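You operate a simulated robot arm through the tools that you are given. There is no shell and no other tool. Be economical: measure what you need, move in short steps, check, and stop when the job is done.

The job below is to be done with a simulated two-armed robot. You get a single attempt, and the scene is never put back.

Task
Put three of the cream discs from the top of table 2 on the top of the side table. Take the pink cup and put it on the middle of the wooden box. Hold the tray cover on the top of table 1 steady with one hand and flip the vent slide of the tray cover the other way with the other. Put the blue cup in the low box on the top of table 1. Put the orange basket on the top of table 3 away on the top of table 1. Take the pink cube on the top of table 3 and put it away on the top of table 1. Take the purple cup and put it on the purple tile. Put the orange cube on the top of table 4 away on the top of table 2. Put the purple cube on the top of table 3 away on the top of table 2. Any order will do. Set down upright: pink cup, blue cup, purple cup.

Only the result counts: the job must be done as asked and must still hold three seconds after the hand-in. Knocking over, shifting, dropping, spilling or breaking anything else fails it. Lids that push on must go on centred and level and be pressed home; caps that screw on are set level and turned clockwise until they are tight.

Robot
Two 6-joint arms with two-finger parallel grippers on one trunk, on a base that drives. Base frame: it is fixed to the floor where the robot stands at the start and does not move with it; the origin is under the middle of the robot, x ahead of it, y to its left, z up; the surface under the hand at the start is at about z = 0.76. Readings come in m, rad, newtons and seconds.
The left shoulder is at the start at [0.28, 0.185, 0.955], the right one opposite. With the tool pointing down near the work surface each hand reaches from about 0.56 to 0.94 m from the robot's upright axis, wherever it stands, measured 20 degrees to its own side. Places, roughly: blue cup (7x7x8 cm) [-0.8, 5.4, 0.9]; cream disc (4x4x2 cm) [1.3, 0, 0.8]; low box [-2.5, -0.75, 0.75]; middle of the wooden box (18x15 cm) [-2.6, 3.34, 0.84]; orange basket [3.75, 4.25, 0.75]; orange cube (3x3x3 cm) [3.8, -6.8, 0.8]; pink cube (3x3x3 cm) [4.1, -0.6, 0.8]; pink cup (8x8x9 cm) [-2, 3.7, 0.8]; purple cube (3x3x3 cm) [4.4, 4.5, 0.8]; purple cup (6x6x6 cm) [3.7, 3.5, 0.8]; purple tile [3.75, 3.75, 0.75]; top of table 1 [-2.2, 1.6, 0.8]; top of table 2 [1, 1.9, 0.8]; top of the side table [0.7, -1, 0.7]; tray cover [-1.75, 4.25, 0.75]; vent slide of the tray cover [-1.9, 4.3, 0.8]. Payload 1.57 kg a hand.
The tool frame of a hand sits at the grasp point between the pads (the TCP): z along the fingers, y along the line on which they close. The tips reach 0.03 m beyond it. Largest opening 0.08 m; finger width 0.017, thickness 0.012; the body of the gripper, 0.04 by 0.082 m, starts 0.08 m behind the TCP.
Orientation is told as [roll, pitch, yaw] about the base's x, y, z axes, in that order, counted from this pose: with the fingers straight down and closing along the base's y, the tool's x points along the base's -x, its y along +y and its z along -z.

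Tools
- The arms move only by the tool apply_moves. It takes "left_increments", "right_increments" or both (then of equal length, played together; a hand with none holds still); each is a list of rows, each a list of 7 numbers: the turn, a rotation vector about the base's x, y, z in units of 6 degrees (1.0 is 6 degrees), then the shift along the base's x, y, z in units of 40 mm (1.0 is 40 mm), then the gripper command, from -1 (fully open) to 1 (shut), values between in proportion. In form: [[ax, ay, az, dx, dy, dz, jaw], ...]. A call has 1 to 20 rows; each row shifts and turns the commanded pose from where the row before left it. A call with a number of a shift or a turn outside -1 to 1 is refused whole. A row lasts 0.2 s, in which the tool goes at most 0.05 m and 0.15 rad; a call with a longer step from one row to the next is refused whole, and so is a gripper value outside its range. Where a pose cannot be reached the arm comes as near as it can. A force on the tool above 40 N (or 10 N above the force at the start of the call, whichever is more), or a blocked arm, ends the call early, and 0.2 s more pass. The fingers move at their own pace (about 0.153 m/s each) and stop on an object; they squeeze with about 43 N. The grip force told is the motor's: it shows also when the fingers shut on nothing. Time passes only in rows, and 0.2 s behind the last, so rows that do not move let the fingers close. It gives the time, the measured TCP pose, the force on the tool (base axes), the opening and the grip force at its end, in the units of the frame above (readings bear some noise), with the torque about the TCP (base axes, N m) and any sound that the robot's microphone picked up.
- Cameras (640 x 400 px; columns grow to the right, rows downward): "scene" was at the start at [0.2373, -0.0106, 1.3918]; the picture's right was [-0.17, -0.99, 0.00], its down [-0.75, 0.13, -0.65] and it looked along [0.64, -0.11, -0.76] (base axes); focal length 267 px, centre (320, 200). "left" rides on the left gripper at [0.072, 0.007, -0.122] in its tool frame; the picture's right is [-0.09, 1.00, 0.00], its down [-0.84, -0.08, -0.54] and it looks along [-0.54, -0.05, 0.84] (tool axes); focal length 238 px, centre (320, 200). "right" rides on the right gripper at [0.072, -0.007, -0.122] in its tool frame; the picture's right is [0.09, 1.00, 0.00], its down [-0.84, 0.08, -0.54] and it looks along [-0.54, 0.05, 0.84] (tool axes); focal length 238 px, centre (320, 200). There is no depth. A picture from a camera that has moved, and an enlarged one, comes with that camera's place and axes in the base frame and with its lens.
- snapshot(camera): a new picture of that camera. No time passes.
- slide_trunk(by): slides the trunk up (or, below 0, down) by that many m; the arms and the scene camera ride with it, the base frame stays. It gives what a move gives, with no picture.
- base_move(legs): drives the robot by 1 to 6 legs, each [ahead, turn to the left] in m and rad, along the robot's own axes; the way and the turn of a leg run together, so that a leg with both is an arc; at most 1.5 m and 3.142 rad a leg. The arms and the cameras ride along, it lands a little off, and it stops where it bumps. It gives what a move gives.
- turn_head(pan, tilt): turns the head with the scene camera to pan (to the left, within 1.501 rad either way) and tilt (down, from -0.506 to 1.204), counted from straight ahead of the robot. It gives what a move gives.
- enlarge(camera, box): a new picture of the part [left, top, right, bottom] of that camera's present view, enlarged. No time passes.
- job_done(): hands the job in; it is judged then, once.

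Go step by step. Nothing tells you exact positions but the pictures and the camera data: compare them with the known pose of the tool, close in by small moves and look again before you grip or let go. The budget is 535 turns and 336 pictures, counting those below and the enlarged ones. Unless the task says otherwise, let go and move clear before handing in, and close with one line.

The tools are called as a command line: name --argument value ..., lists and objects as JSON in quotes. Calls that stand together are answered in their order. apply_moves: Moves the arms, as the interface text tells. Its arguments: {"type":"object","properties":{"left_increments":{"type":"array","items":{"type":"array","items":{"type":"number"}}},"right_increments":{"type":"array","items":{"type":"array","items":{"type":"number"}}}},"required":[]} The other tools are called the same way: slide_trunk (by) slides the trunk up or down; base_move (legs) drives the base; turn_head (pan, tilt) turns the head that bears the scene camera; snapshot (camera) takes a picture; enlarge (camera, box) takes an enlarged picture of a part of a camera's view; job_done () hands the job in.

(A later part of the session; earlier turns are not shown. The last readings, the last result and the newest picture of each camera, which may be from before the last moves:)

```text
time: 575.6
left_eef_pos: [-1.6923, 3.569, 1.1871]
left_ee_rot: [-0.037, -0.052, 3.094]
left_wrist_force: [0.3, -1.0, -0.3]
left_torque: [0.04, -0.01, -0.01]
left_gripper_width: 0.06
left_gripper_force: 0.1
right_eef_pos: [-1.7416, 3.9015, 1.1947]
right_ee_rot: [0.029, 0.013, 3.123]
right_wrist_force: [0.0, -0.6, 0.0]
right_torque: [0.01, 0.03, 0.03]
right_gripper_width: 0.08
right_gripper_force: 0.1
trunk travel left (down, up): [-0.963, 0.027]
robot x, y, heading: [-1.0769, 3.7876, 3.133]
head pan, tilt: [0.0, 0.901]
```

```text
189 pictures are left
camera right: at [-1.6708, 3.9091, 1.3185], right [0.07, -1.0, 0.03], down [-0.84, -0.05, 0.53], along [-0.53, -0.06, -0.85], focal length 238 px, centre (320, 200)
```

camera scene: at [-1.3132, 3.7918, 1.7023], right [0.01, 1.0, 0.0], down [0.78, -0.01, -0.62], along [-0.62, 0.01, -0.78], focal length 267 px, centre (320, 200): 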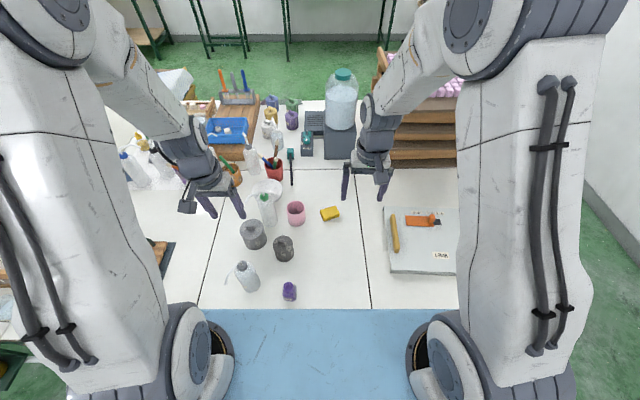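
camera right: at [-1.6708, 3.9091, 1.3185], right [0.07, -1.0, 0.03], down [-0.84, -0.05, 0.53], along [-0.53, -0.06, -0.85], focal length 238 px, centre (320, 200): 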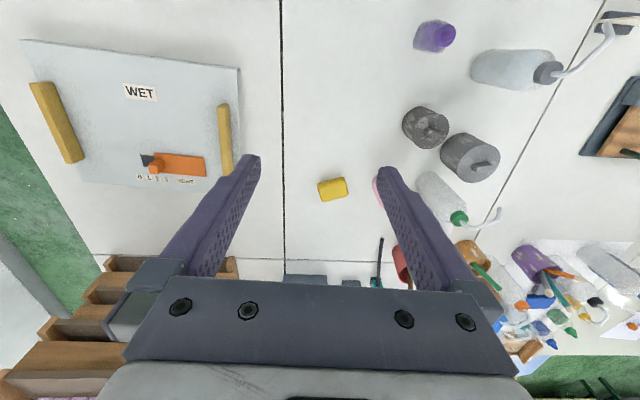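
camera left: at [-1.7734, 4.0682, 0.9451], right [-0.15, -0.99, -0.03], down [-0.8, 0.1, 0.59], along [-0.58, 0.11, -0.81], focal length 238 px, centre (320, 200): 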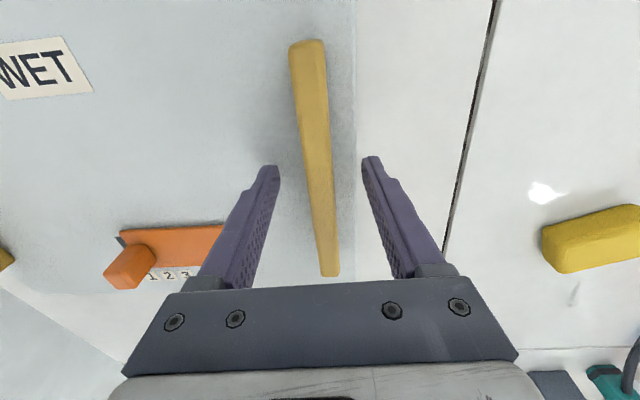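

enlarge --camera "scene" --box '[170, 60, 330, 180]'

enlarge --camera "scene" --box '[220, 170, 360, 290]'

```text
3.33 times, centred on (250, 120) of scene
camera zoom: at [-1.3132, 3.7918, 1.7023], right [0.01, 1.0, 0.0], down [0.78, -0.01, -0.62], along [-0.62, 0.01, -0.78], focal length 891 px, centre (553, 467)
```

zoom: 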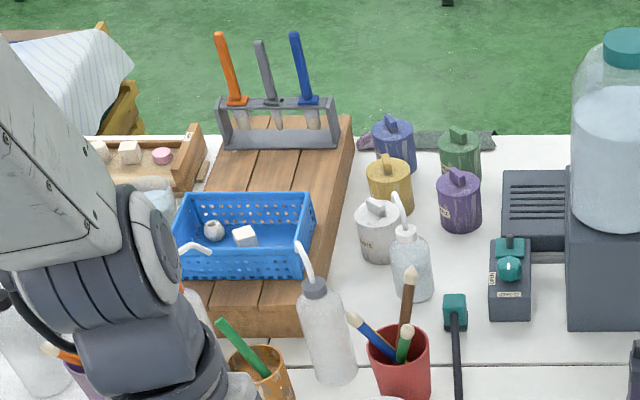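

```text
3.33 times, centred on (290, 230) of scene
camera zoom: at [-1.3132, 3.7918, 1.7023], right [0.01, 1.0, 0.0], down [0.78, -0.01, -0.62], along [-0.62, 0.01, -0.78], focal length 891 px, centre (420, 100)
```

zoom: 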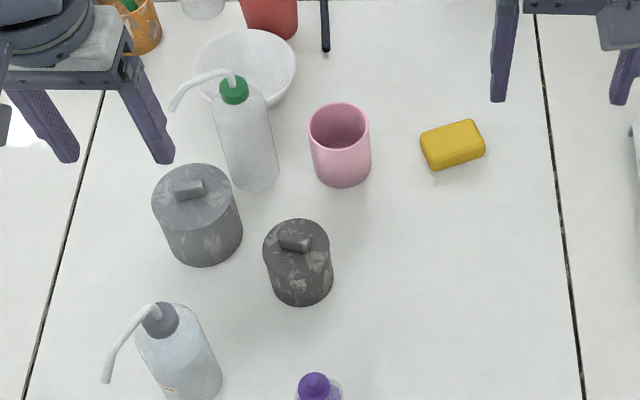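

The clear spot on the wooden box is between the tool rack and the blue tray, at about (-2.59,3.34). I'll pinch the pink cup by its north rim: cup centre (-1.955,3.704), radius about 37 mm. First I bring the right hand above it.

apply_moves --right_increments '[[0, 0, 0, -0.9, -0.65, -0.3, 0], [0, 0, 0, -0.9, -0.65, -0.3, 0], [0, 0, 0, -0.9, -0.65, -0.3, 0], [0, 0, 0, -0.9, -0.65, -0.3, 0], [0, 0, 0, -0.9, -0.65, -0.5, 0], [0, 0, 0, -0.85, -0.8, -0.5, 0], [0, 0, 0, 0, 0, -0.9, 0], [0, 0, 0, 0, 0, -0.9, 0]]'

snapshot --camera "right"

enlarge --camera "scene" --box '[220, 150, 380, 290]'

```text
refused: row 6 steps farther than a row can; nothing moved
```

```text
186 pictures are left
camera right: at [-1.6708, 3.9091, 1.3185], right [0.07, -1.0, 0.03], down [-0.84, -0.05, 0.53], along [-0.53, -0.06, -0.85], focal length 238 px, centre (320, 200)
```

right: 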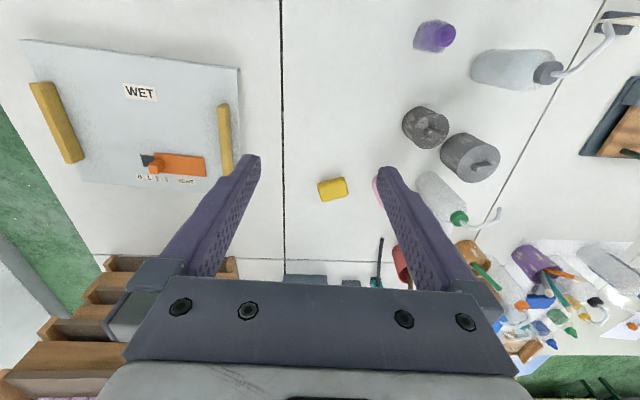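

```text
2.86 times, centred on (300, 220) of scene
camera zoom: at [-1.3132, 3.7918, 1.7023], right [0.01, 1.0, 0.0], down [0.78, -0.01, -0.62], along [-0.62, 0.01, -0.78], focal length 764 px, centre (377, 143)
```

zoom: 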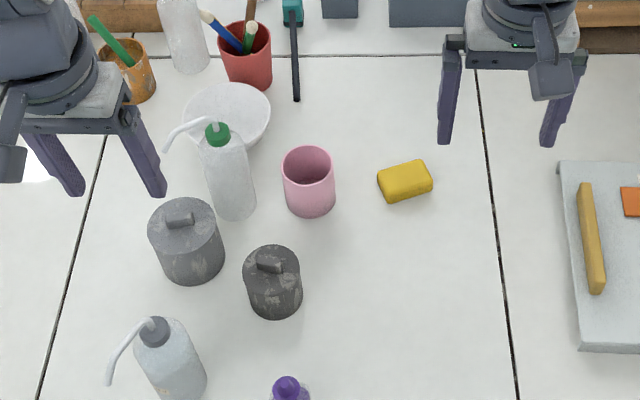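

enlarge --camera "right" --box '[100, 130, 240, 210]'

apply_moves --right_increments '[[0, 0, 0, -0.9, -0.65, -0.3, 0], [0, 0, 0, -0.9, -0.65, -0.3, 0], [0, 0, 0, -0.9, -0.65, -0.3, 0], [0, 0, 0, -0.9, -0.65, -0.3, 0], [0, 0, 0, -0.9, -0.65, -0.3, 0], [0, 0, 0, -0.85, -0.8, -0.3, 0], [0, 0, 0, 0, 0, -0.9, 0], [0, 0, 0, 0, 0, -0.9, 0], [0, 0, 0, 0, 0, -0.9, 0]]'

snapshot --camera "right"

enlarge --camera "scene" --box '[220, 150, 380, 290]'

```text
4.57 times, centred on (170, 170) of right
camera zoom: at [-1.6708, 3.9091, 1.3185], right [0.07, -1.0, 0.03], down [-0.84, -0.05, 0.53], along [-0.53, -0.06, -0.85], focal length 1090 px, centre (1006, 337)
```

zoom: 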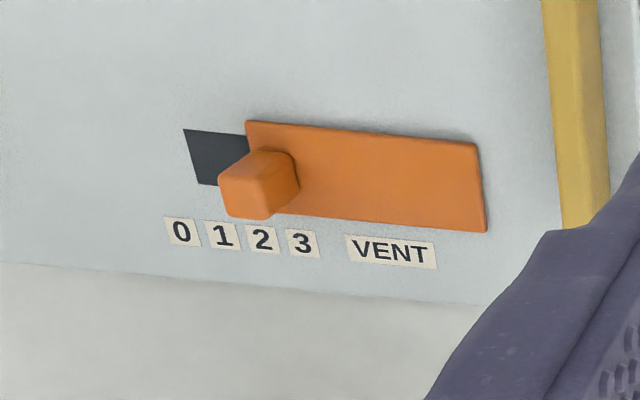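

```text
time: 577.6
left_eef_pos: [-1.6917, 3.5685, 1.1885]
left_ee_rot: [-0.035, -0.053, 3.094]
left_wrist_force: [-0.9, -0.4, -0.1]
left_torque: [0.01, -0.01, 0.03]
left_gripper_width: 0.0602
left_gripper_force: 0.1
right_eef_pos: [-1.9264, 3.7576, 1.0205]
right_ee_rot: [0.028, 0.01, 3.121]
right_wrist_force: [-0.9, 0.3, 0.2]
right_torque: [0.01, 0.02, -0.02]
right_gripper_width: 0.0399
right_gripper_force: 0.0
right hand out of reach, approached as far as the arm can: row 6, 8, 9
trunk travel left (down, up): [-0.963, 0.027]
robot x, y, heading: [-1.08, 3.7853, 3.136]
head pan, tilt: [0.0, 0.901]
```

```text
183 pictures are left
camera right: at [-1.8571, 3.7663, 1.145], right [0.07, -1.0, 0.03], down [-0.84, -0.05, 0.53], along [-0.53, -0.06, -0.84], focal length 238 px, centre (320, 200)
```

right: 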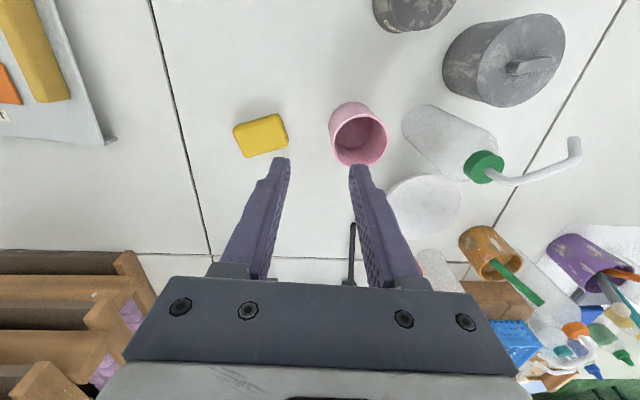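

```text
2.86 times, centred on (300, 220) of scene
camera zoom: at [-1.313, 3.7919, 1.7024], right [0.01, 1.0, 0.0], down [0.78, -0.01, -0.62], along [-0.62, 0.01, -0.78], focal length 764 px, centre (377, 143)
```

zoom: 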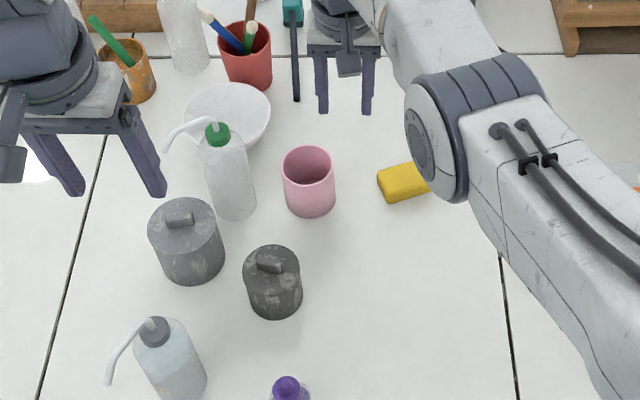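

The vent is right at "3". The arm is at its limit, so I drive 0.1 m closer, then align over the cup rim and lower the trunk.

base_move --legs '[[0.1, 0]]'

apply_moves --right_increments '[[0, 0, 0, 0.6, -0.2, 0, 0], [0, 0, 0, 0.6, -0.2, 0, 0], [0, 0, 0, 0.5, 0, 0, 0]]'

slide_trunk --by -0.1

snapshot --camera "right"

snapshot --camera "scene"

```text
time: 578.8
left_eef_pos: [-1.7943, 3.5711, 1.1879]
left_ee_rot: [-0.039, -0.053, 3.09]
left_wrist_force: [0.6, -0.6, 0.3]
left_torque: [-0.01, -0.02, -0.02]
left_gripper_width: 0.0599
left_gripper_force: 0.0
right_eef_pos: [-2.0291, 3.7587, 1.0211]
right_ee_rot: [0.028, 0.013, 3.12]
right_wrist_force: [0.3, 0.3, 0.9]
right_torque: [-0.02, 0.03, -0.02]
right_gripper_width: 0.0401
right_gripper_force: 0.2
trunk travel left (down, up): [-0.963, 0.027]
robot x, y, heading: [-1.1799, 3.7897, 3.132]
head pan, tilt: [0.0, 0.901]
```

```text
time: 579.6
left_eef_pos: [-1.7944, 3.5705, 1.1881]
left_ee_rot: [-0.037, -0.052, 3.092]
left_wrist_force: [0.8, 0.1, 0.7]
left_torque: [-0.01, -0.01, 0.02]
left_gripper_width: 0.0599
left_gripper_force: 0.1
right_eef_pos: [-2.0087, 3.7221, 1.0102]
right_ee_rot: [0.024, 0.015, 3.121]
right_wrist_force: [0.4, 0.0, -0.9]
right_torque: [0.0, 0.05, 0.01]
right_gripper_width: 0.0403
right_gripper_force: 0.0
right hand out of reach, approached as far as the arm can: row 1, 2, 3
trunk travel left (down, up): [-0.963, 0.027]
robot x, y, heading: [-1.1816, 3.7868, 3.129]
head pan, tilt: [0.0, 0.901]
```

```text
time: 580.9
left_eef_pos: [-1.7933, 3.5715, 1.0879]
left_ee_rot: [-0.037, -0.052, 3.092]
left_wrist_force: [-0.4, 0.8, 0.1]
left_torque: [0.0, 0.0, -0.02]
left_gripper_width: 0.0597
left_gripper_force: 0.0
right_eef_pos: [-2.0078, 3.7214, 0.9098]
right_ee_rot: [0.025, 0.015, 3.121]
right_wrist_force: [-0.2, 0.2, -0.9]
right_torque: [-0.02, 0.02, -0.01]
right_gripper_width: 0.0399
right_gripper_force: 0.1
trunk travel left (down, up): [-0.863, 0.127]
robot x, y, heading: [-1.1802, 3.7878, 3.133]
head pan, tilt: [0.0, 0.901]
```

```text
181 pictures are left
camera right: at [-1.9382, 3.7305, 1.0342], right [0.07, -1.0, 0.03], down [-0.85, -0.05, 0.53], along [-0.53, -0.06, -0.85], focal length 238 px, centre (320, 200)
```

right: 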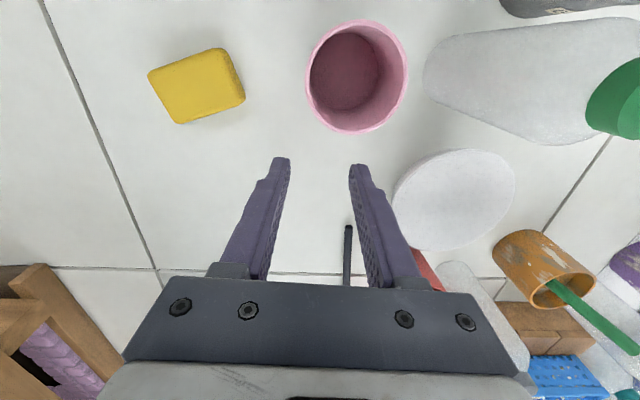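

```text
180 pictures are left
camera scene: at [-1.4143, 3.793, 1.6025], right [0.01, 1.0, 0.0], down [0.78, -0.01, -0.62], along [-0.62, 0.01, -0.78], focal length 267 px, centre (320, 200)
```

scene: 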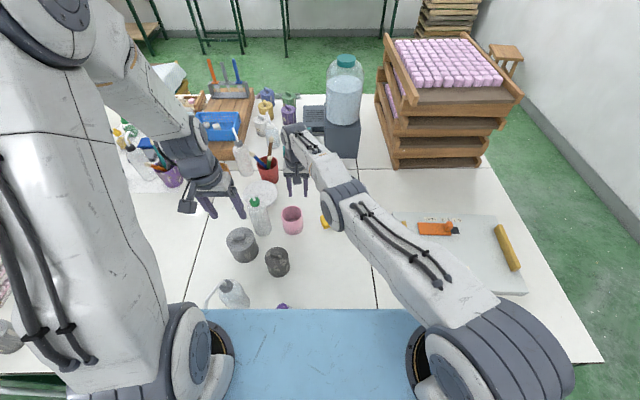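

apply_moves --right_increments '[[0, 0, 0, 0.9, 0, 0.6, 0], [0, 0, 0, 0.9, 0, 0.6, 0], [0, 0, 0, 0.9, 0.1, 0.6, 0], [0, 0, 0, 0.9, 0.1, 0.6, 0], [0, 0, 0, 0.9, 0, 0.6, 0], [0, 0, 0, 0.9, 0, 0.6, 0]]'

```text
time: 582.3
left_eef_pos: [-1.7929, 3.5717, 1.0879]
left_ee_rot: [-0.033, -0.05, 3.092]
left_wrist_force: [-0.4, -0.1, 1.1]
left_torque: [-0.03, -0.03, 0.03]
left_gripper_width: 0.06
left_gripper_force: 0.1
right_eef_pos: [-1.9829, 3.6451, 1.0067]
right_ee_rot: [0.025, 0.018, 3.121]
right_wrist_force: [-0.7, 0.7, -0.2]
right_torque: [-0.01, 0.0, 0.0]
right_gripper_width: 0.0399
right_gripper_force: 0.0
right hand out of reach, approached as far as the arm can: row 1, 2, 3, 4, 5, 6
trunk travel left (down, up): [-0.863, 0.127]
robot x, y, heading: [-1.1784, 3.7897, 3.129]
head pan, tilt: [0.0, 0.901]
```

apply_moves --right_increments '[[0, 0, 0, 0.4, 0.7, 0.8, 0], [0, 0, 0, 0.4, 0.7, 0.8, 0], [0, 0, 0, 0.4, 0.7, 0.8, 0], [0, 0, 0, 1, 0.2, 0.5, 0], [0, 0, 0, 1, 0.2, 0.5, 0], [0, 0, 0, 1, 0.2, 0.5, 0], [0, 0, 0, 1, 0.2, 0.5, 0], [0, 0, 0, 1, 0.2, 0.5, 0], [0, 0, 0, 1, 0.2, 0.5, 0]]'

```text
time: 584.3
left_eef_pos: [-1.7943, 3.5707, 1.0886]
left_ee_rot: [-0.037, -0.05, 3.089]
left_wrist_force: [0.1, -0.7, 0.0]
left_torque: [-0.01, 0.01, 0.03]
left_gripper_width: 0.0598
left_gripper_force: 0.0
right_eef_pos: [-1.9758, 3.6611, 1.179]
right_ee_rot: [0.024, 0.018, 3.122]
right_wrist_force: [0.3, -0.8, 0.3]
right_torque: [0.0, -0.02, 0.02]
right_gripper_width: 0.0401
right_gripper_force: 0.0
right hand out of reach, approached as far as the arm can: row 1, 2, 3, 4, 5, 6, 7, 8, 9
trunk travel left (down, up): [-0.863, 0.127]
robot x, y, heading: [-1.183, 3.7891, 3.135]
head pan, tilt: [0.0, 0.901]
```

apply_moves --right_increments '[[0, 0, 0, 1, 0.5, 0, 0], [0, 0, 0, 1, 0.5, 0, 0], [0, 0, 0, 1, 0.5, 0, 0], [0, 0, 0, 1, 0.5, 0, 0], [0, 0, 0, 1, 0.5, 0, 0], [0, 0, 0, 1, 0.5, 0, 0], [0, 0, 0, 1, 0.5, 0, 0], [0, 0, 0, 1, 0.5, 0, 0]]'

```text
time: 586.1
left_eef_pos: [-1.7931, 3.5715, 1.0881]
left_ee_rot: [-0.035, -0.051, 3.09]
left_wrist_force: [-0.2, -0.3, 0.7]
left_torque: [0.01, 0.04, -0.01]
left_gripper_width: 0.0599
left_gripper_force: 0.1
right_eef_pos: [-1.9694, 3.659, 1.1948]
right_ee_rot: [0.023, 0.017, 3.121]
right_wrist_force: [0.1, -0.2, 0.4]
right_torque: [-0.02, 0.0, 0.02]
right_gripper_width: 0.04
right_gripper_force: 0.0
right hand out of reach, approached as far as the arm can: row 1, 2, 3, 4, 5, 6, 7, 8
trunk travel left (down, up): [-0.863, 0.127]
robot x, y, heading: [-1.1813, 3.7853, 3.135]
head pan, tilt: [0.0, 0.901]
```

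The right arm is stuck straight again. I back away from the table and free it as before: down first, then inward and up.

base_move --legs '[[-0.7, 0]]'

apply_moves --right_increments '[[0, 0, 0, 0, 0, -1, 0], [0, 0, 0, 0, 0, -1, 0], [0, 0, 0, 0.2, 0, -1, 0], [0, 0, 0, 0.2, 0, -1, 0], [0, 0, 0, 0.2, 0, -1, 0], [0, 0, 0, 0.2, 0, -1, 0], [0, 0, 0, 0.2, 0, -1, 0], [0, 0, 0, 0.3, 0, -1, 0], [0, 0, 0, 0.3, 0, -1, 0], [0, 0, 0, 0.3, 0, -1, 0], [0, 0, 0, 0.3, 0, -1, 0], [0, 0, 0, 0.3, 0, -1, 0], [0, 0, 0, 0.3, 0, -1, 0]]'

apply_moves --right_increments '[[0, 0, 0, 1, 0, 0.5, -1], [0, 0, 0, 1, 0, 0.5, -1], [0, 0, 0, 1, 0, 0.5, -1], [0, 0, 0, 1, 0, 0.5, -1], [0, 0, 0, 1, 0, 0.5, -1], [0, 0, 0, 1, 0, 0.5, -1], [0, 0, 0, 1, 0, 0.5, -1], [0, 0, 0, 1, 0, 0.5, -1], [0, 0, 0, 0, 0, 1, -1], [0, 0, 0, 0, 0, 1, -1], [0, 0, 0, 0, 0, 1, -1], [0, 0, 0, 0, 0, 1, -1]]'

```text
time: 589.9
left_eef_pos: [-1.0986, 3.5632, 1.0877]
left_ee_rot: [-0.038, -0.05, 3.09]
left_wrist_force: [-0.6, 0.1, 0.3]
left_torque: [-0.02, 0.02, -0.01]
left_gripper_width: 0.0602
left_gripper_force: 0.0
right_eef_pos: [-1.2745, 3.6513, 1.1939]
right_ee_rot: [0.027, 0.017, 3.121]
right_wrist_force: [0.5, 0.2, -0.9]
right_torque: [0.0, 0.01, -0.03]
right_gripper_width: 0.0404
right_gripper_force: 0.1
trunk travel left (down, up): [-0.863, 0.127]
robot x, y, heading: [-0.4819, 3.7792, 3.127]
head pan, tilt: [0.0, 0.901]
```

```text
time: 592.7
left_eef_pos: [-1.1, 3.564, 1.088]
left_ee_rot: [-0.037, -0.051, 3.092]
left_wrist_force: [0.1, -0.1, -0.5]
left_torque: [0.0, 0.03, 0.0]
left_gripper_width: 0.06
left_gripper_force: 0.0
right_eef_pos: [-1.1741, 3.6507, 0.6943]
right_ee_rot: [0.024, 0.017, 3.122]
right_wrist_force: [0.2, 0.5, -0.2]
right_torque: [0.02, 0.01, -0.02]
right_gripper_width: 0.0401
right_gripper_force: 0.1
right hand out of reach, approached as far as the arm can: row 1, 2, 3, 4, 5, 10, 11, 12, 13
trunk travel left (down, up): [-0.863, 0.127]
robot x, y, heading: [-0.4856, 3.7836, 3.132]
head pan, tilt: [0.0, 0.901]
```

```text
time: 595.3
left_eef_pos: [-1.0989, 3.5644, 1.0859]
left_ee_rot: [-0.036, -0.051, 3.089]
left_wrist_force: [-0.5, 0.1, 0.4]
left_torque: [0.0, 0.01, 0.01]
left_gripper_width: 0.0602
left_gripper_force: 0.0
right_eef_pos: [-0.8856, 3.6278, 0.9664]
right_ee_rot: [0.116, 0.044, 2.921]
right_wrist_force: [-14.6, -3.8, -35.9]
right_torque: [0.59, 0.28, -0.26]
right_gripper_width: 0.08
right_gripper_force: 0.0
right hand out of reach, approached as far as the arm can: row 6, 10, 11
trunk travel left (down, up): [-0.863, 0.127]
robot x, y, heading: [-0.4883, 3.7783, 3.126]
head pan, tilt: [0.0, 0.901]
stopped in row 12 (right hand): the force on the tool passed its limit at 414 N (the readings are from after the stop); the commanded pose is now the measured one
```

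Freed, but the hand came up against my own deck. I move it down and outward.

apply_moves --right_increments '[[0, 0, 0, -0.4, 0, -0.6, -1], [0, 0, 0, -0.8, 0.3, -0.3, -1], [0, 0, 0, -0.8, 0.6, 0, -1], [0, 0, 0, -0.8, 0.6, 0, -1], [0, 0, 0, -0.8, 0.6, 0.3, -1], [0, 0, 0, -0.6, 0.6, 0.6, -1], [0, 0, 0, 0, 0.6, 0.8, -1], [0, 0, 0, 0, 0.6, 0.8, -1], [0, 0, 0, 0, 0, 0.8, -1], [0, 0, 0, 0, 0, 0.8, -1]]'

snapshot --camera "scene"

```text
time: 597.5
left_eef_pos: [-1.0991, 3.5646, 1.0866]
left_ee_rot: [-0.037, -0.049, 3.089]
left_wrist_force: [0.1, -0.1, 1.2]
left_torque: [-0.05, -0.04, -0.03]
left_gripper_width: 0.06
left_gripper_force: 0.0
right_eef_pos: [-1.0537, 3.7806, 1.0957]
right_ee_rot: [0.115, 0.049, 2.928]
right_wrist_force: [-0.8, -0.6, -0.3]
right_torque: [0.04, 0.0, 0.03]
right_gripper_width: 0.0799
right_gripper_force: 0.0
trunk travel left (down, up): [-0.863, 0.127]
robot x, y, heading: [-0.4843, 3.7832, 3.13]
head pan, tilt: [0.0, 0.901]
```

```text
179 pictures are left
camera scene: at [-0.72, 3.7853, 1.6023], right [0.01, 1.0, 0.0], down [0.78, -0.01, -0.62], along [-0.62, 0.01, -0.78], focal length 267 px, centre (320, 200)
```

scene: 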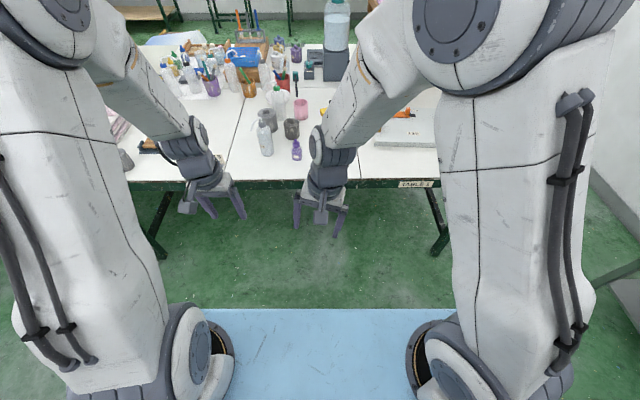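

apply_moves --right_increments '[[0.6, 0.2, 1, 0, 0.8, 0, -1], [0.5, 0.2, 1, 0, 0.8, 0, -1], [0, 0, 0, 0, 0.8, 0.3, -1], [0, 0, 0, 0, 0.6, 0.3, -1]]'

base_move --legs '[[0, 0.25], [0.72, 0], [0, -0.25]]'

snapshot --camera "scene"

snapshot --camera "right"

```text
time: 598.5
left_eef_pos: [-1.0992, 3.5653, 1.0867]
left_ee_rot: [-0.037, -0.05, 3.091]
left_wrist_force: [-0.3, 0.6, 0.3]
left_torque: [0.03, 0.0, -0.05]
left_gripper_width: 0.0599
left_gripper_force: 0.2
right_eef_pos: [-1.0507, 3.9021, 1.1203]
right_ee_rot: [0.008, -0.007, 3.135]
right_wrist_force: [0.1, -0.5, -0.2]
right_torque: [0.02, -0.03, 0.0]
right_gripper_width: 0.08
right_gripper_force: 0.0
trunk travel left (down, up): [-0.863, 0.127]
robot x, y, heading: [-0.4877, 3.7794, 3.133]
head pan, tilt: [0.0, 0.901]
```

```text
time: 604.1
left_eef_pos: [-1.7926, 3.4095, 1.0872]
left_ee_rot: [-0.036, -0.051, 3.078]
left_wrist_force: [0.5, -0.4, -0.1]
left_torque: [0.03, 0.03, -0.02]
left_gripper_width: 0.0601
left_gripper_force: 0.1
right_eef_pos: [-1.7427, 3.7461, 1.1198]
right_ee_rot: [0.007, -0.01, 3.122]
right_wrist_force: [-0.3, 0.4, -0.7]
right_torque: [0.0, -0.03, 0.0]
right_gripper_width: 0.0802
right_gripper_force: 0.1
trunk travel left (down, up): [-0.863, 0.127]
robot x, y, heading: [-1.1767, 3.6193, 3.116]
head pan, tilt: [0.0, 0.901]
```

```text
178 pictures are left
camera scene: at [-1.4115, 3.6265, 1.6024], right [0.02, 1.0, 0.0], down [0.78, -0.02, -0.62], along [-0.62, 0.01, -0.78], focal length 267 px, centre (320, 200)
```

scene: 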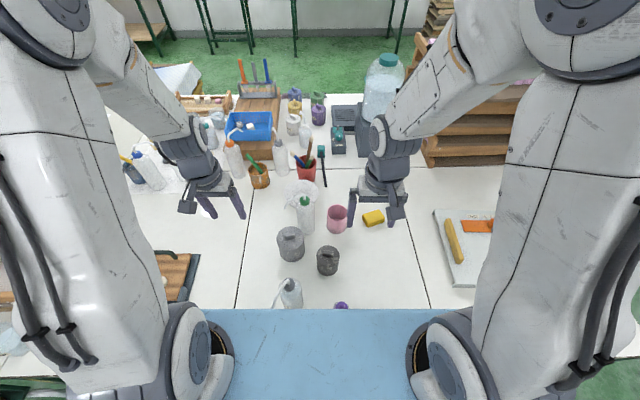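

```text
177 pictures are left
camera right: at [-1.669, 3.7513, 1.2425], right [0.07, -1.0, 0.01], down [-0.83, -0.06, 0.55], along [-0.55, -0.05, -0.84], focal length 238 px, centre (320, 200)
```

right: 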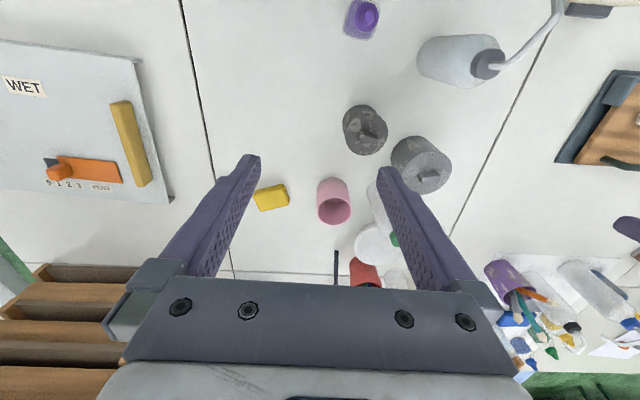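

apply_moves --right_increments '[[0, 0, 0, -0.86, -0.04, -0.5, 0], [0, 0, 0, -0.86, -0.04, -0.5, 0], [0, 0, 0, -0.86, -0.04, -0.5, 0], [0, 0, 0, -0.86, -0.04, -0.5, 0], [0, 0, 0, -0.86, -0.04, -0.5, 0], [0, 0, 0, -0.86, 0, -0.5, 0], [0, 0, 0, 0, 0, -0.8, 0], [0, 0, 0, 0, 0, -0.6, 0]]'

snapshot --camera "right"

enlarge --camera "scene" --box '[260, 150, 420, 290]'

```text
time: 605.9
left_eef_pos: [-1.7939, 3.4103, 1.0881]
left_ee_rot: [-0.037, -0.05, 3.078]
left_wrist_force: [-0.1, -0.2, 0.2]
left_torque: [0.0, 0.01, 0.01]
left_gripper_width: 0.0602
left_gripper_force: 0.0
right_eef_pos: [-1.9495, 3.7384, 0.9445]
right_ee_rot: [0.008, -0.009, 3.122]
right_wrist_force: [0.3, 0.4, 0.1]
right_torque: [-0.03, 0.02, 0.02]
right_gripper_width: 0.0401
right_gripper_force: 0.0
trunk travel left (down, up): [-0.863, 0.127]
robot x, y, heading: [-1.1777, 3.6159, 3.117]
head pan, tilt: [0.0, 0.901]
```

```text
176 pictures are left
camera right: at [-1.8758, 3.7443, 1.0652], right [0.07, -1.0, 0.01], down [-0.83, -0.06, 0.55], along [-0.55, -0.05, -0.84], focal length 238 px, centre (320, 200)
```

right: 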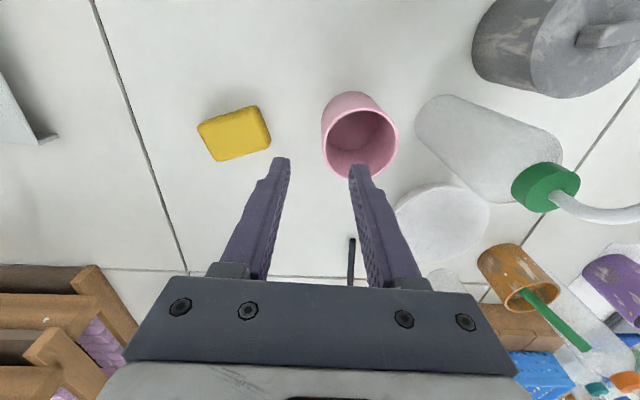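

```text
2.86 times, centred on (340, 220) of scene
camera zoom: at [-1.4115, 3.6266, 1.6024], right [0.02, 1.0, 0.0], down [0.78, -0.02, -0.62], along [-0.62, 0.01, -0.78], focal length 764 px, centre (263, 143)
```

zoom: 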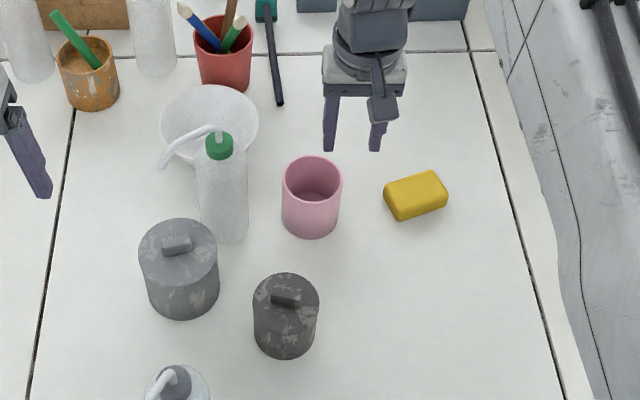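

apply_moves --right_increments '[[0, 0, 0, -0.03, -0.08, -0.8, 0], [0, 0, 0, 0, 0, -0.8, 0], [0, 0, 0, 0, 0, -0.8, 0], [0, 0, 0, 0, 0, 0, 0]]'

snapshot --camera "right"

```text
time: 606.9
left_eef_pos: [-1.7914, 3.4094, 1.0866]
left_ee_rot: [-0.037, -0.051, 3.078]
left_wrist_force: [-0.9, 0.1, 0.3]
left_torque: [-0.03, 0.02, 0.03]
left_gripper_width: 0.06
left_gripper_force: 0.1
right_eef_pos: [-1.9493, 3.7331, 0.8489]
right_ee_rot: [0.007, -0.008, 3.122]
right_wrist_force: [0.6, 0.7, -0.4]
right_torque: [-0.02, -0.01, 0.01]
right_gripper_width: 0.0401
right_gripper_force: 0.0
trunk travel left (down, up): [-0.863, 0.127]
robot x, y, heading: [-1.178, 3.6184, 3.12]
head pan, tilt: [0.0, 0.901]
```

```text
174 pictures are left
camera right: at [-1.8764, 3.7383, 0.9705], right [0.07, -1.0, 0.01], down [-0.83, -0.06, 0.55], along [-0.55, -0.05, -0.84], focal length 238 px, centre (320, 200)
```

right: 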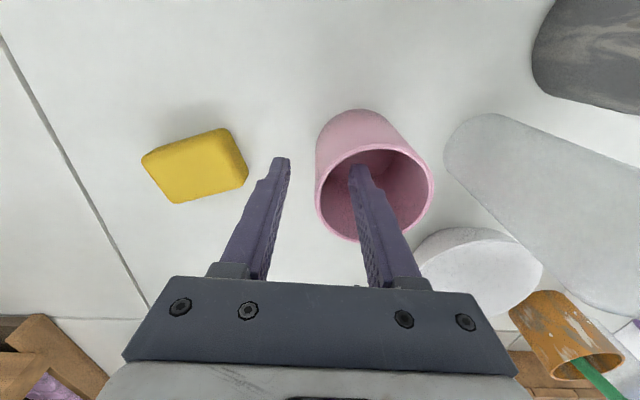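

One finger is inside the cup and one outside. I close on the wall.

apply_moves --right_increments '[[0, 0, 0, 0, 0, 0, 0.5], [0, 0, 0, 0, 0, 0, 1], [0, 0, 0, 0, 0, 0, 1], [0, 0, 0, 0, 0, 0.5, 1]]'

snapshot --camera "right"

```text
time: 607.9
left_eef_pos: [-1.7925, 3.4104, 1.0873]
left_ee_rot: [-0.036, -0.051, 3.079]
left_wrist_force: [0.4, 0.8, -0.8]
left_torque: [-0.02, 0.02, -0.01]
left_gripper_width: 0.0601
left_gripper_force: 0.0
right_eef_pos: [-1.9493, 3.7315, 0.8682]
right_ee_rot: [0.01, -0.007, 3.122]
right_wrist_force: [0.4, -0.6, -1.6]
right_torque: [-0.01, 0.0, -0.02]
right_gripper_width: 0.002
right_gripper_force: 23.7
trunk travel left (down, up): [-0.863, 0.127]
robot x, y, heading: [-1.1759, 3.6211, 3.116]
head pan, tilt: [0.0, 0.901]
```

```text
173 pictures are left
camera right: at [-1.8765, 3.7385, 0.9905], right [0.07, -1.0, 0.01], down [-0.83, -0.06, 0.55], along [-0.55, -0.05, -0.84], focal length 238 px, centre (320, 200)
```

right: 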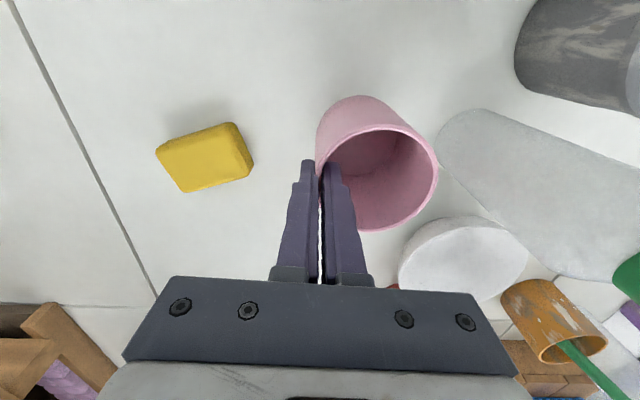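

apply_moves --right_increments '[[0, 0, 0, 0, 0, 0.8, 1], [0, 0, 0, 0, 0, 0.8, 1], [0, 0, 0, 0, 0, 0.8, 1]]'

snapshot --camera "right"

enlarge --camera "scene" --box '[260, 150, 420, 290]'

```text
time: 608.7
left_eef_pos: [-1.7941, 3.4092, 1.0878]
left_ee_rot: [-0.037, -0.05, 3.079]
left_wrist_force: [-0.1, -0.1, 0.6]
left_torque: [0.01, 0.01, -0.02]
left_gripper_width: 0.0601
left_gripper_force: 0.0
right_eef_pos: [-1.9489, 3.7354, 0.9644]
right_ee_rot: [0.008, -0.005, 3.122]
right_wrist_force: [0.4, -0.4, -0.7]
right_torque: [0.02, -0.02, -0.01]
right_gripper_width: 0.002
right_gripper_force: 23.7
trunk travel left (down, up): [-0.863, 0.127]
robot x, y, heading: [-1.1755, 3.6234, 3.115]
head pan, tilt: [0.0, 0.901]
```

```text
172 pictures are left
camera right: at [-1.8763, 3.7409, 1.0861], right [0.07, -1.0, 0.01], down [-0.83, -0.06, 0.55], along [-0.55, -0.05, -0.84], focal length 238 px, centre (320, 200)
```

right: 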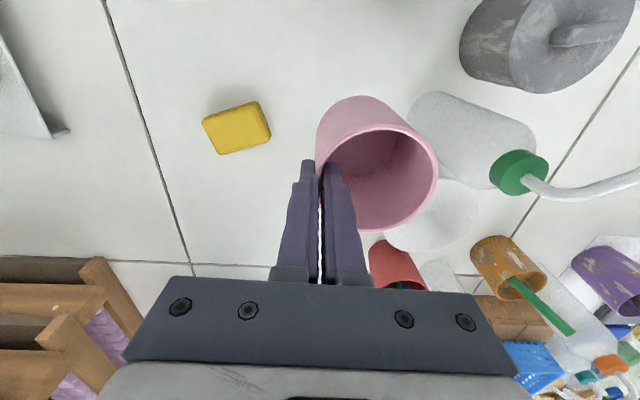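

```text
2.86 times, centred on (340, 220) of scene
camera zoom: at [-1.4116, 3.6266, 1.6023], right [0.02, 1.0, 0.0], down [0.78, -0.02, -0.62], along [-0.62, 0.01, -0.78], focal length 764 px, centre (263, 143)
```

zoom: 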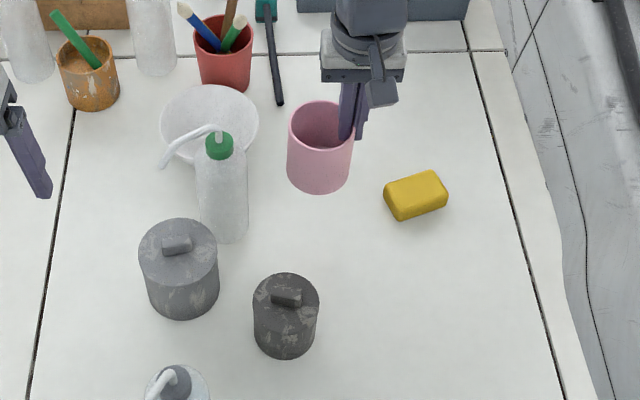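

The pink cup is held upright. I raise it, back off and drive north to the sink bench for the blue cup.

apply_moves --right_increments '[[0, 0, 0, 0, 0, 1, 1], [0, 0, 0, 0.5, 0, 1, 1], [0, 0, 0, 0.8, 0, 0.8, 1], [0, 0, 0, 0.9, 0.3, 0.5, 1], [0, 0, 0, 0.9, 0.3, 0.5, 1], [0, 0, 0, 0.9, 0.3, 0, 1], [0, 0, 0, 0.9, 0.3, 0, 1]]'

base_move --legs '[[-0.55, 0], [0, -1.545], [0.9, 0]]'

turn_head --pan 0.0 --tilt 0.7

snapshot --camera "scene"

snapshot --camera "right"

```text
time: 610.3
left_eef_pos: [-1.7926, 3.4108, 1.088]
left_ee_rot: [-0.037, -0.051, 3.08]
left_wrist_force: [-0.9, 0.8, 0.6]
left_torque: [-0.02, 0.0, -0.04]
left_gripper_width: 0.06
left_gripper_force: 0.0
right_eef_pos: [-1.7517, 3.7833, 1.1179]
right_ee_rot: [0.005, -0.009, 3.122]
right_wrist_force: [-0.5, 0.3, -0.3]
right_torque: [0.02, -0.03, 0.02]
right_gripper_width: 0.002
right_gripper_force: 23.4
trunk travel left (down, up): [-0.863, 0.127]
robot x, y, heading: [-1.1767, 3.6189, 3.118]
head pan, tilt: [0.0, 0.901]
```

```text
time: 621.6
left_eef_pos: [-0.8763, 5.1075, 1.0871]
left_ee_rot: [-0.036, -0.051, 1.557]
left_wrist_force: [1.0, -0.4, 0.3]
left_torque: [0.0, -0.02, -0.01]
left_gripper_width: 0.0598
left_gripper_force: 0.1
right_eef_pos: [-0.5016, 5.0845, 1.1188]
right_ee_rot: [0.007, -0.01, 1.6]
right_wrist_force: [0.3, 1.0, -0.5]
right_torque: [0.04, -0.02, 0.02]
right_gripper_width: 0.0018
right_gripper_force: 23.7
trunk travel left (down, up): [-0.863, 0.127]
robot x, y, heading: [-0.636, 4.5027, 1.594]
head pan, tilt: [0.0, 0.901]
```

```text
time: 622.3
left_eef_pos: [-0.8766, 5.1065, 1.0876]
left_ee_rot: [-0.036, -0.051, 1.554]
left_wrist_force: [0.0, -0.2, 0.1]
left_torque: [-0.01, 0.04, -0.02]
left_gripper_width: 0.0596
left_gripper_force: 0.1
right_eef_pos: [-0.5014, 5.0849, 1.1186]
right_ee_rot: [0.007, -0.009, 1.601]
right_wrist_force: [0.1, -1.2, -1.2]
right_torque: [0.0, -0.02, 0.01]
right_gripper_width: 0.0022
right_gripper_force: 23.8
trunk travel left (down, up): [-0.863, 0.127]
robot x, y, heading: [-0.6366, 4.4998, 1.596]
head pan, tilt: [0.0, 0.7]
```

```text
170 pictures are left
camera scene: at [-0.6419, 4.7489, 1.6185], right [1.0, 0.02, 0.0], down [0.02, -0.64, -0.76], along [-0.02, 0.76, -0.64], focal length 267 px, centre (320, 200)
```

scene: 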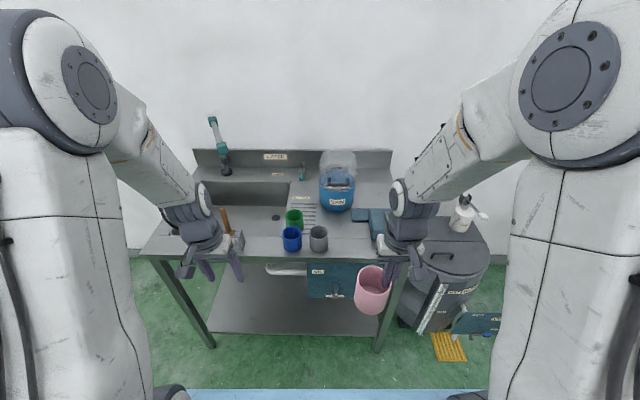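

```text
169 pictures are left
camera right: at [-0.4915, 5.0116, 1.2408], right [-0.99, -0.12, 0.01], down [-0.1, 0.83, 0.55], along [-0.07, 0.54, -0.84], focal length 238 px, centre (320, 200)
```

right: 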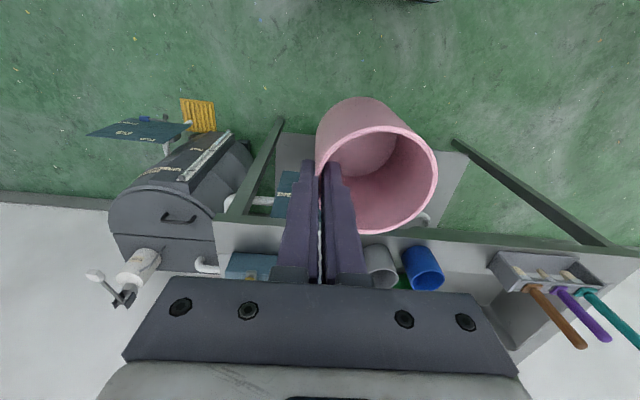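

Blue cup centre is at about (-0.761,5.388), on a bench at z of about 0.86, with its rim near 0.94. I move 0.2 m closer and bring the left hand over the cup's west rim.

base_move --legs '[[0.2, 0]]'

apply_moves --left_increments '[[-0.35, -0.5, 0, 0.6, 0.6, 0, 0], [0, 0, 0, 0.6, 0.6, 0, 0], [0, 0, 0, 0.6, 0.6, 0, 0], [0, 0, 0, 0, 0, -0.5, 0]]'

snapshot --camera "left"

snapshot --camera "scene"

```text
time: 623.9
left_eef_pos: [-0.8807, 5.304, 1.0875]
left_ee_rot: [-0.035, -0.051, 1.556]
left_wrist_force: [1.4, 0.6, 0.1]
left_torque: [0.03, 0.01, 0.0]
left_gripper_width: 0.0599
left_gripper_force: 0.0
right_eef_pos: [-0.5062, 5.2823, 1.118]
right_ee_rot: [0.008, -0.01, 1.6]
right_wrist_force: [-0.1, -0.4, 0.1]
right_torque: [-0.01, -0.01, 0.02]
right_gripper_width: 0.0019
right_gripper_force: 23.6
trunk travel left (down, up): [-0.863, 0.127]
robot x, y, heading: [-0.6393, 4.6981, 1.595]
head pan, tilt: [0.0, 0.7]
```

```text
time: 624.9
left_eef_pos: [-0.8077, 5.3763, 1.0684]
left_ee_rot: [-0.089, -0.012, 1.56]
left_wrist_force: [-0.1, -0.2, 0.7]
left_torque: [0.01, -0.02, -0.01]
left_gripper_width: 0.0401
left_gripper_force: 0.1
right_eef_pos: [-0.5064, 5.2824, 1.1186]
right_ee_rot: [0.008, -0.009, 1.6]
right_wrist_force: [0.2, 0.0, -0.6]
right_torque: [0.02, -0.03, -0.01]
right_gripper_width: 0.002
right_gripper_force: 23.6
trunk travel left (down, up): [-0.863, 0.127]
robot x, y, heading: [-0.6424, 4.698, 1.594]
head pan, tilt: [0.0, 0.7]
```

```text
168 pictures are left
camera left: at [-0.826, 5.3026, 1.1863], right [-0.99, 0.1, -0.09], down [0.04, 0.83, 0.56], along [0.13, 0.55, -0.83], focal length 238 px, centre (320, 200)
```

left: 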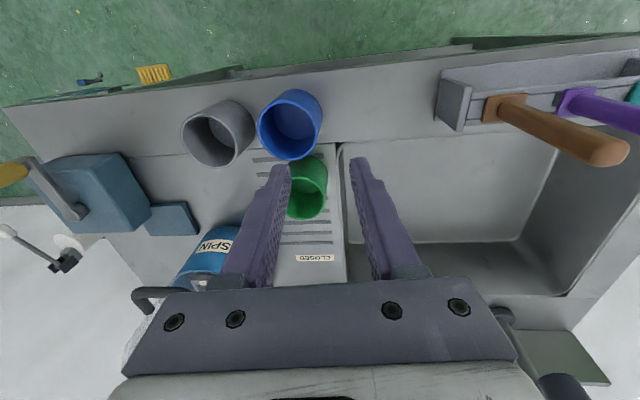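

```text
167 pictures are left
camera scene: at [-0.6469, 4.9473, 1.6185], right [1.0, 0.03, 0.0], down [0.02, -0.64, -0.76], along [-0.02, 0.76, -0.64], focal length 267 px, centre (320, 200)
```

scene: 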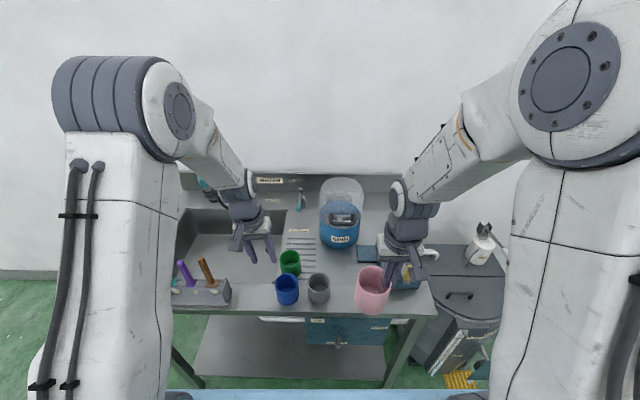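

apply_moves --left_increments '[[0, 0.85, 0, 0.3, 0, -0.3, 0], [0, 0, 0, 0, 0.05, -0.6, 0], [0, 0, 0, 0, 0, -0.6, 0]]'

snapshot --camera "left"

```text
time: 625.7
left_eef_pos: [-0.7954, 5.3796, 1.0078]
left_ee_rot: [0.0, -0.014, 1.557]
left_wrist_force: [-0.4, -0.5, -0.5]
left_torque: [0.0, 0.01, 0.0]
left_gripper_width: 0.0401
left_gripper_force: 0.1
right_eef_pos: [-0.5067, 5.2832, 1.1185]
right_ee_rot: [0.007, -0.008, 1.602]
right_wrist_force: [0.6, -0.1, -1.1]
right_torque: [0.02, -0.02, -0.02]
right_gripper_width: 0.002
right_gripper_force: 23.7
trunk travel left (down, up): [-0.863, 0.127]
robot x, y, heading: [-0.6384, 4.6979, 1.592]
head pan, tilt: [0.0, 0.7]
```

```text
166 pictures are left
camera left: at [-0.8034, 5.3053, 1.1273], right [-0.99, 0.1, 0.0], down [0.09, 0.83, 0.55], along [0.06, 0.55, -0.83], focal length 238 px, centre (320, 200)
```

left: 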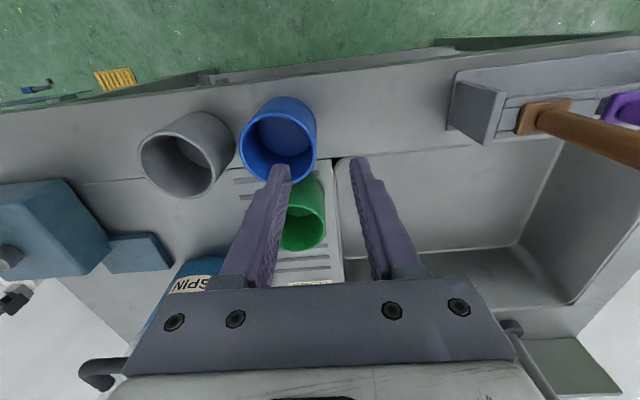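

apply_moves --left_increments '[[0, 0, 0, 0.02, -0.2, -0.6, 0], [0, 0, 0, 0, 0, -0.7, 0], [0, 0, 0, 0, 0, -0.4, 0], [0, 0, 0, 0, 0, 0, 0]]'

snapshot --camera "left"

```text
time: 626.7
left_eef_pos: [-0.7953, 5.3726, 0.9407]
left_ee_rot: [-0.002, -0.012, 1.557]
left_wrist_force: [0.1, -0.5, 0.3]
left_torque: [-0.02, 0.01, -0.01]
left_gripper_width: 0.0398
left_gripper_force: 0.1
right_eef_pos: [-0.5069, 5.2828, 1.1177]
right_ee_rot: [0.007, -0.008, 1.6]
right_wrist_force: [0.9, -0.4, 0.0]
right_torque: [-0.01, -0.04, 0.01]
right_gripper_width: 0.0019
right_gripper_force: 24.0
trunk travel left (down, up): [-0.863, 0.127]
robot x, y, heading: [-0.6412, 4.6999, 1.6]
head pan, tilt: [0.0, 0.7]
```

```text
165 pictures are left
camera left: at [-0.8036, 5.2981, 1.0606], right [-0.99, 0.11, 0.0], down [0.09, 0.83, 0.55], along [0.06, 0.55, -0.83], focal length 238 px, centre (320, 200)
```

left: 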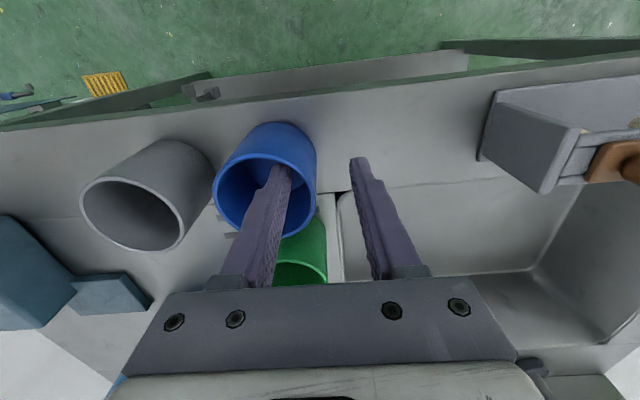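

apply_moves --left_increments '[[0, 0, 0, 0, 0, 0, 0.5], [0, 0, 0, 0, 0, 0, 1], [0, 0, 0, 0, 0, 0, 1], [0, 0, 0, 0, 0, 0.5, 1], [0, 0, 0, 0, 0, 0.8, 1], [0, 0, 0, 0, 0, 0.8, 1]]'

snapshot --camera "left"

snapshot --camera "scene"

```text
time: 628.1
left_eef_pos: [-0.7982, 5.3725, 1.0232]
left_ee_rot: [0.0, -0.011, 1.56]
left_wrist_force: [-0.3, -0.6, -0.9]
left_torque: [0.0, 0.03, -0.01]
left_gripper_width: 0.0018
left_gripper_force: 23.8
right_eef_pos: [-0.507, 5.2832, 1.1169]
right_ee_rot: [0.007, -0.008, 1.601]
right_wrist_force: [-0.3, -0.5, -0.6]
right_torque: [0.02, -0.05, 0.0]
right_gripper_width: 0.0017
right_gripper_force: 23.4
trunk travel left (down, up): [-0.863, 0.127]
robot x, y, heading: [-0.6425, 4.7011, 1.596]
head pan, tilt: [0.0, 0.7]
```

```text
164 pictures are left
camera left: at [-0.8057, 5.2986, 1.1431], right [-0.99, 0.1, 0.0], down [0.09, 0.83, 0.55], along [0.06, 0.55, -0.83], focal length 238 px, centre (320, 200)
```

left: 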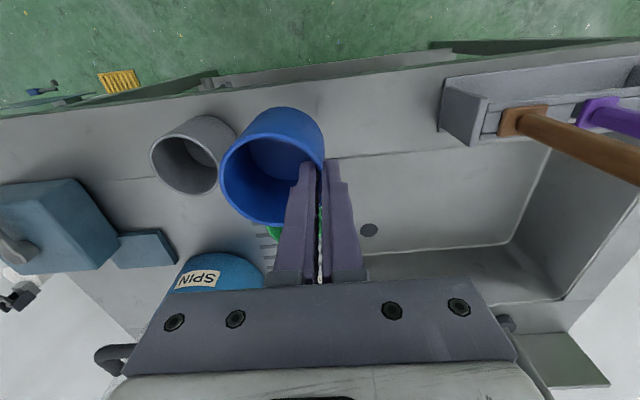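

```text
163 pictures are left
camera scene: at [-0.6471, 4.9473, 1.6185], right [1.0, 0.03, 0.0], down [0.02, -0.64, -0.76], along [-0.02, 0.76, -0.64], focal length 267 px, centre (320, 200)
```

scene: 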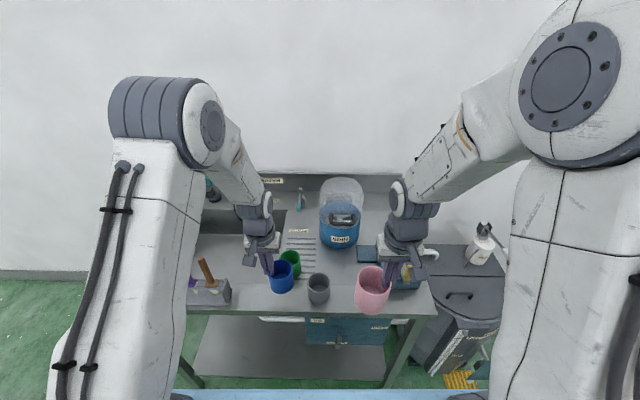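

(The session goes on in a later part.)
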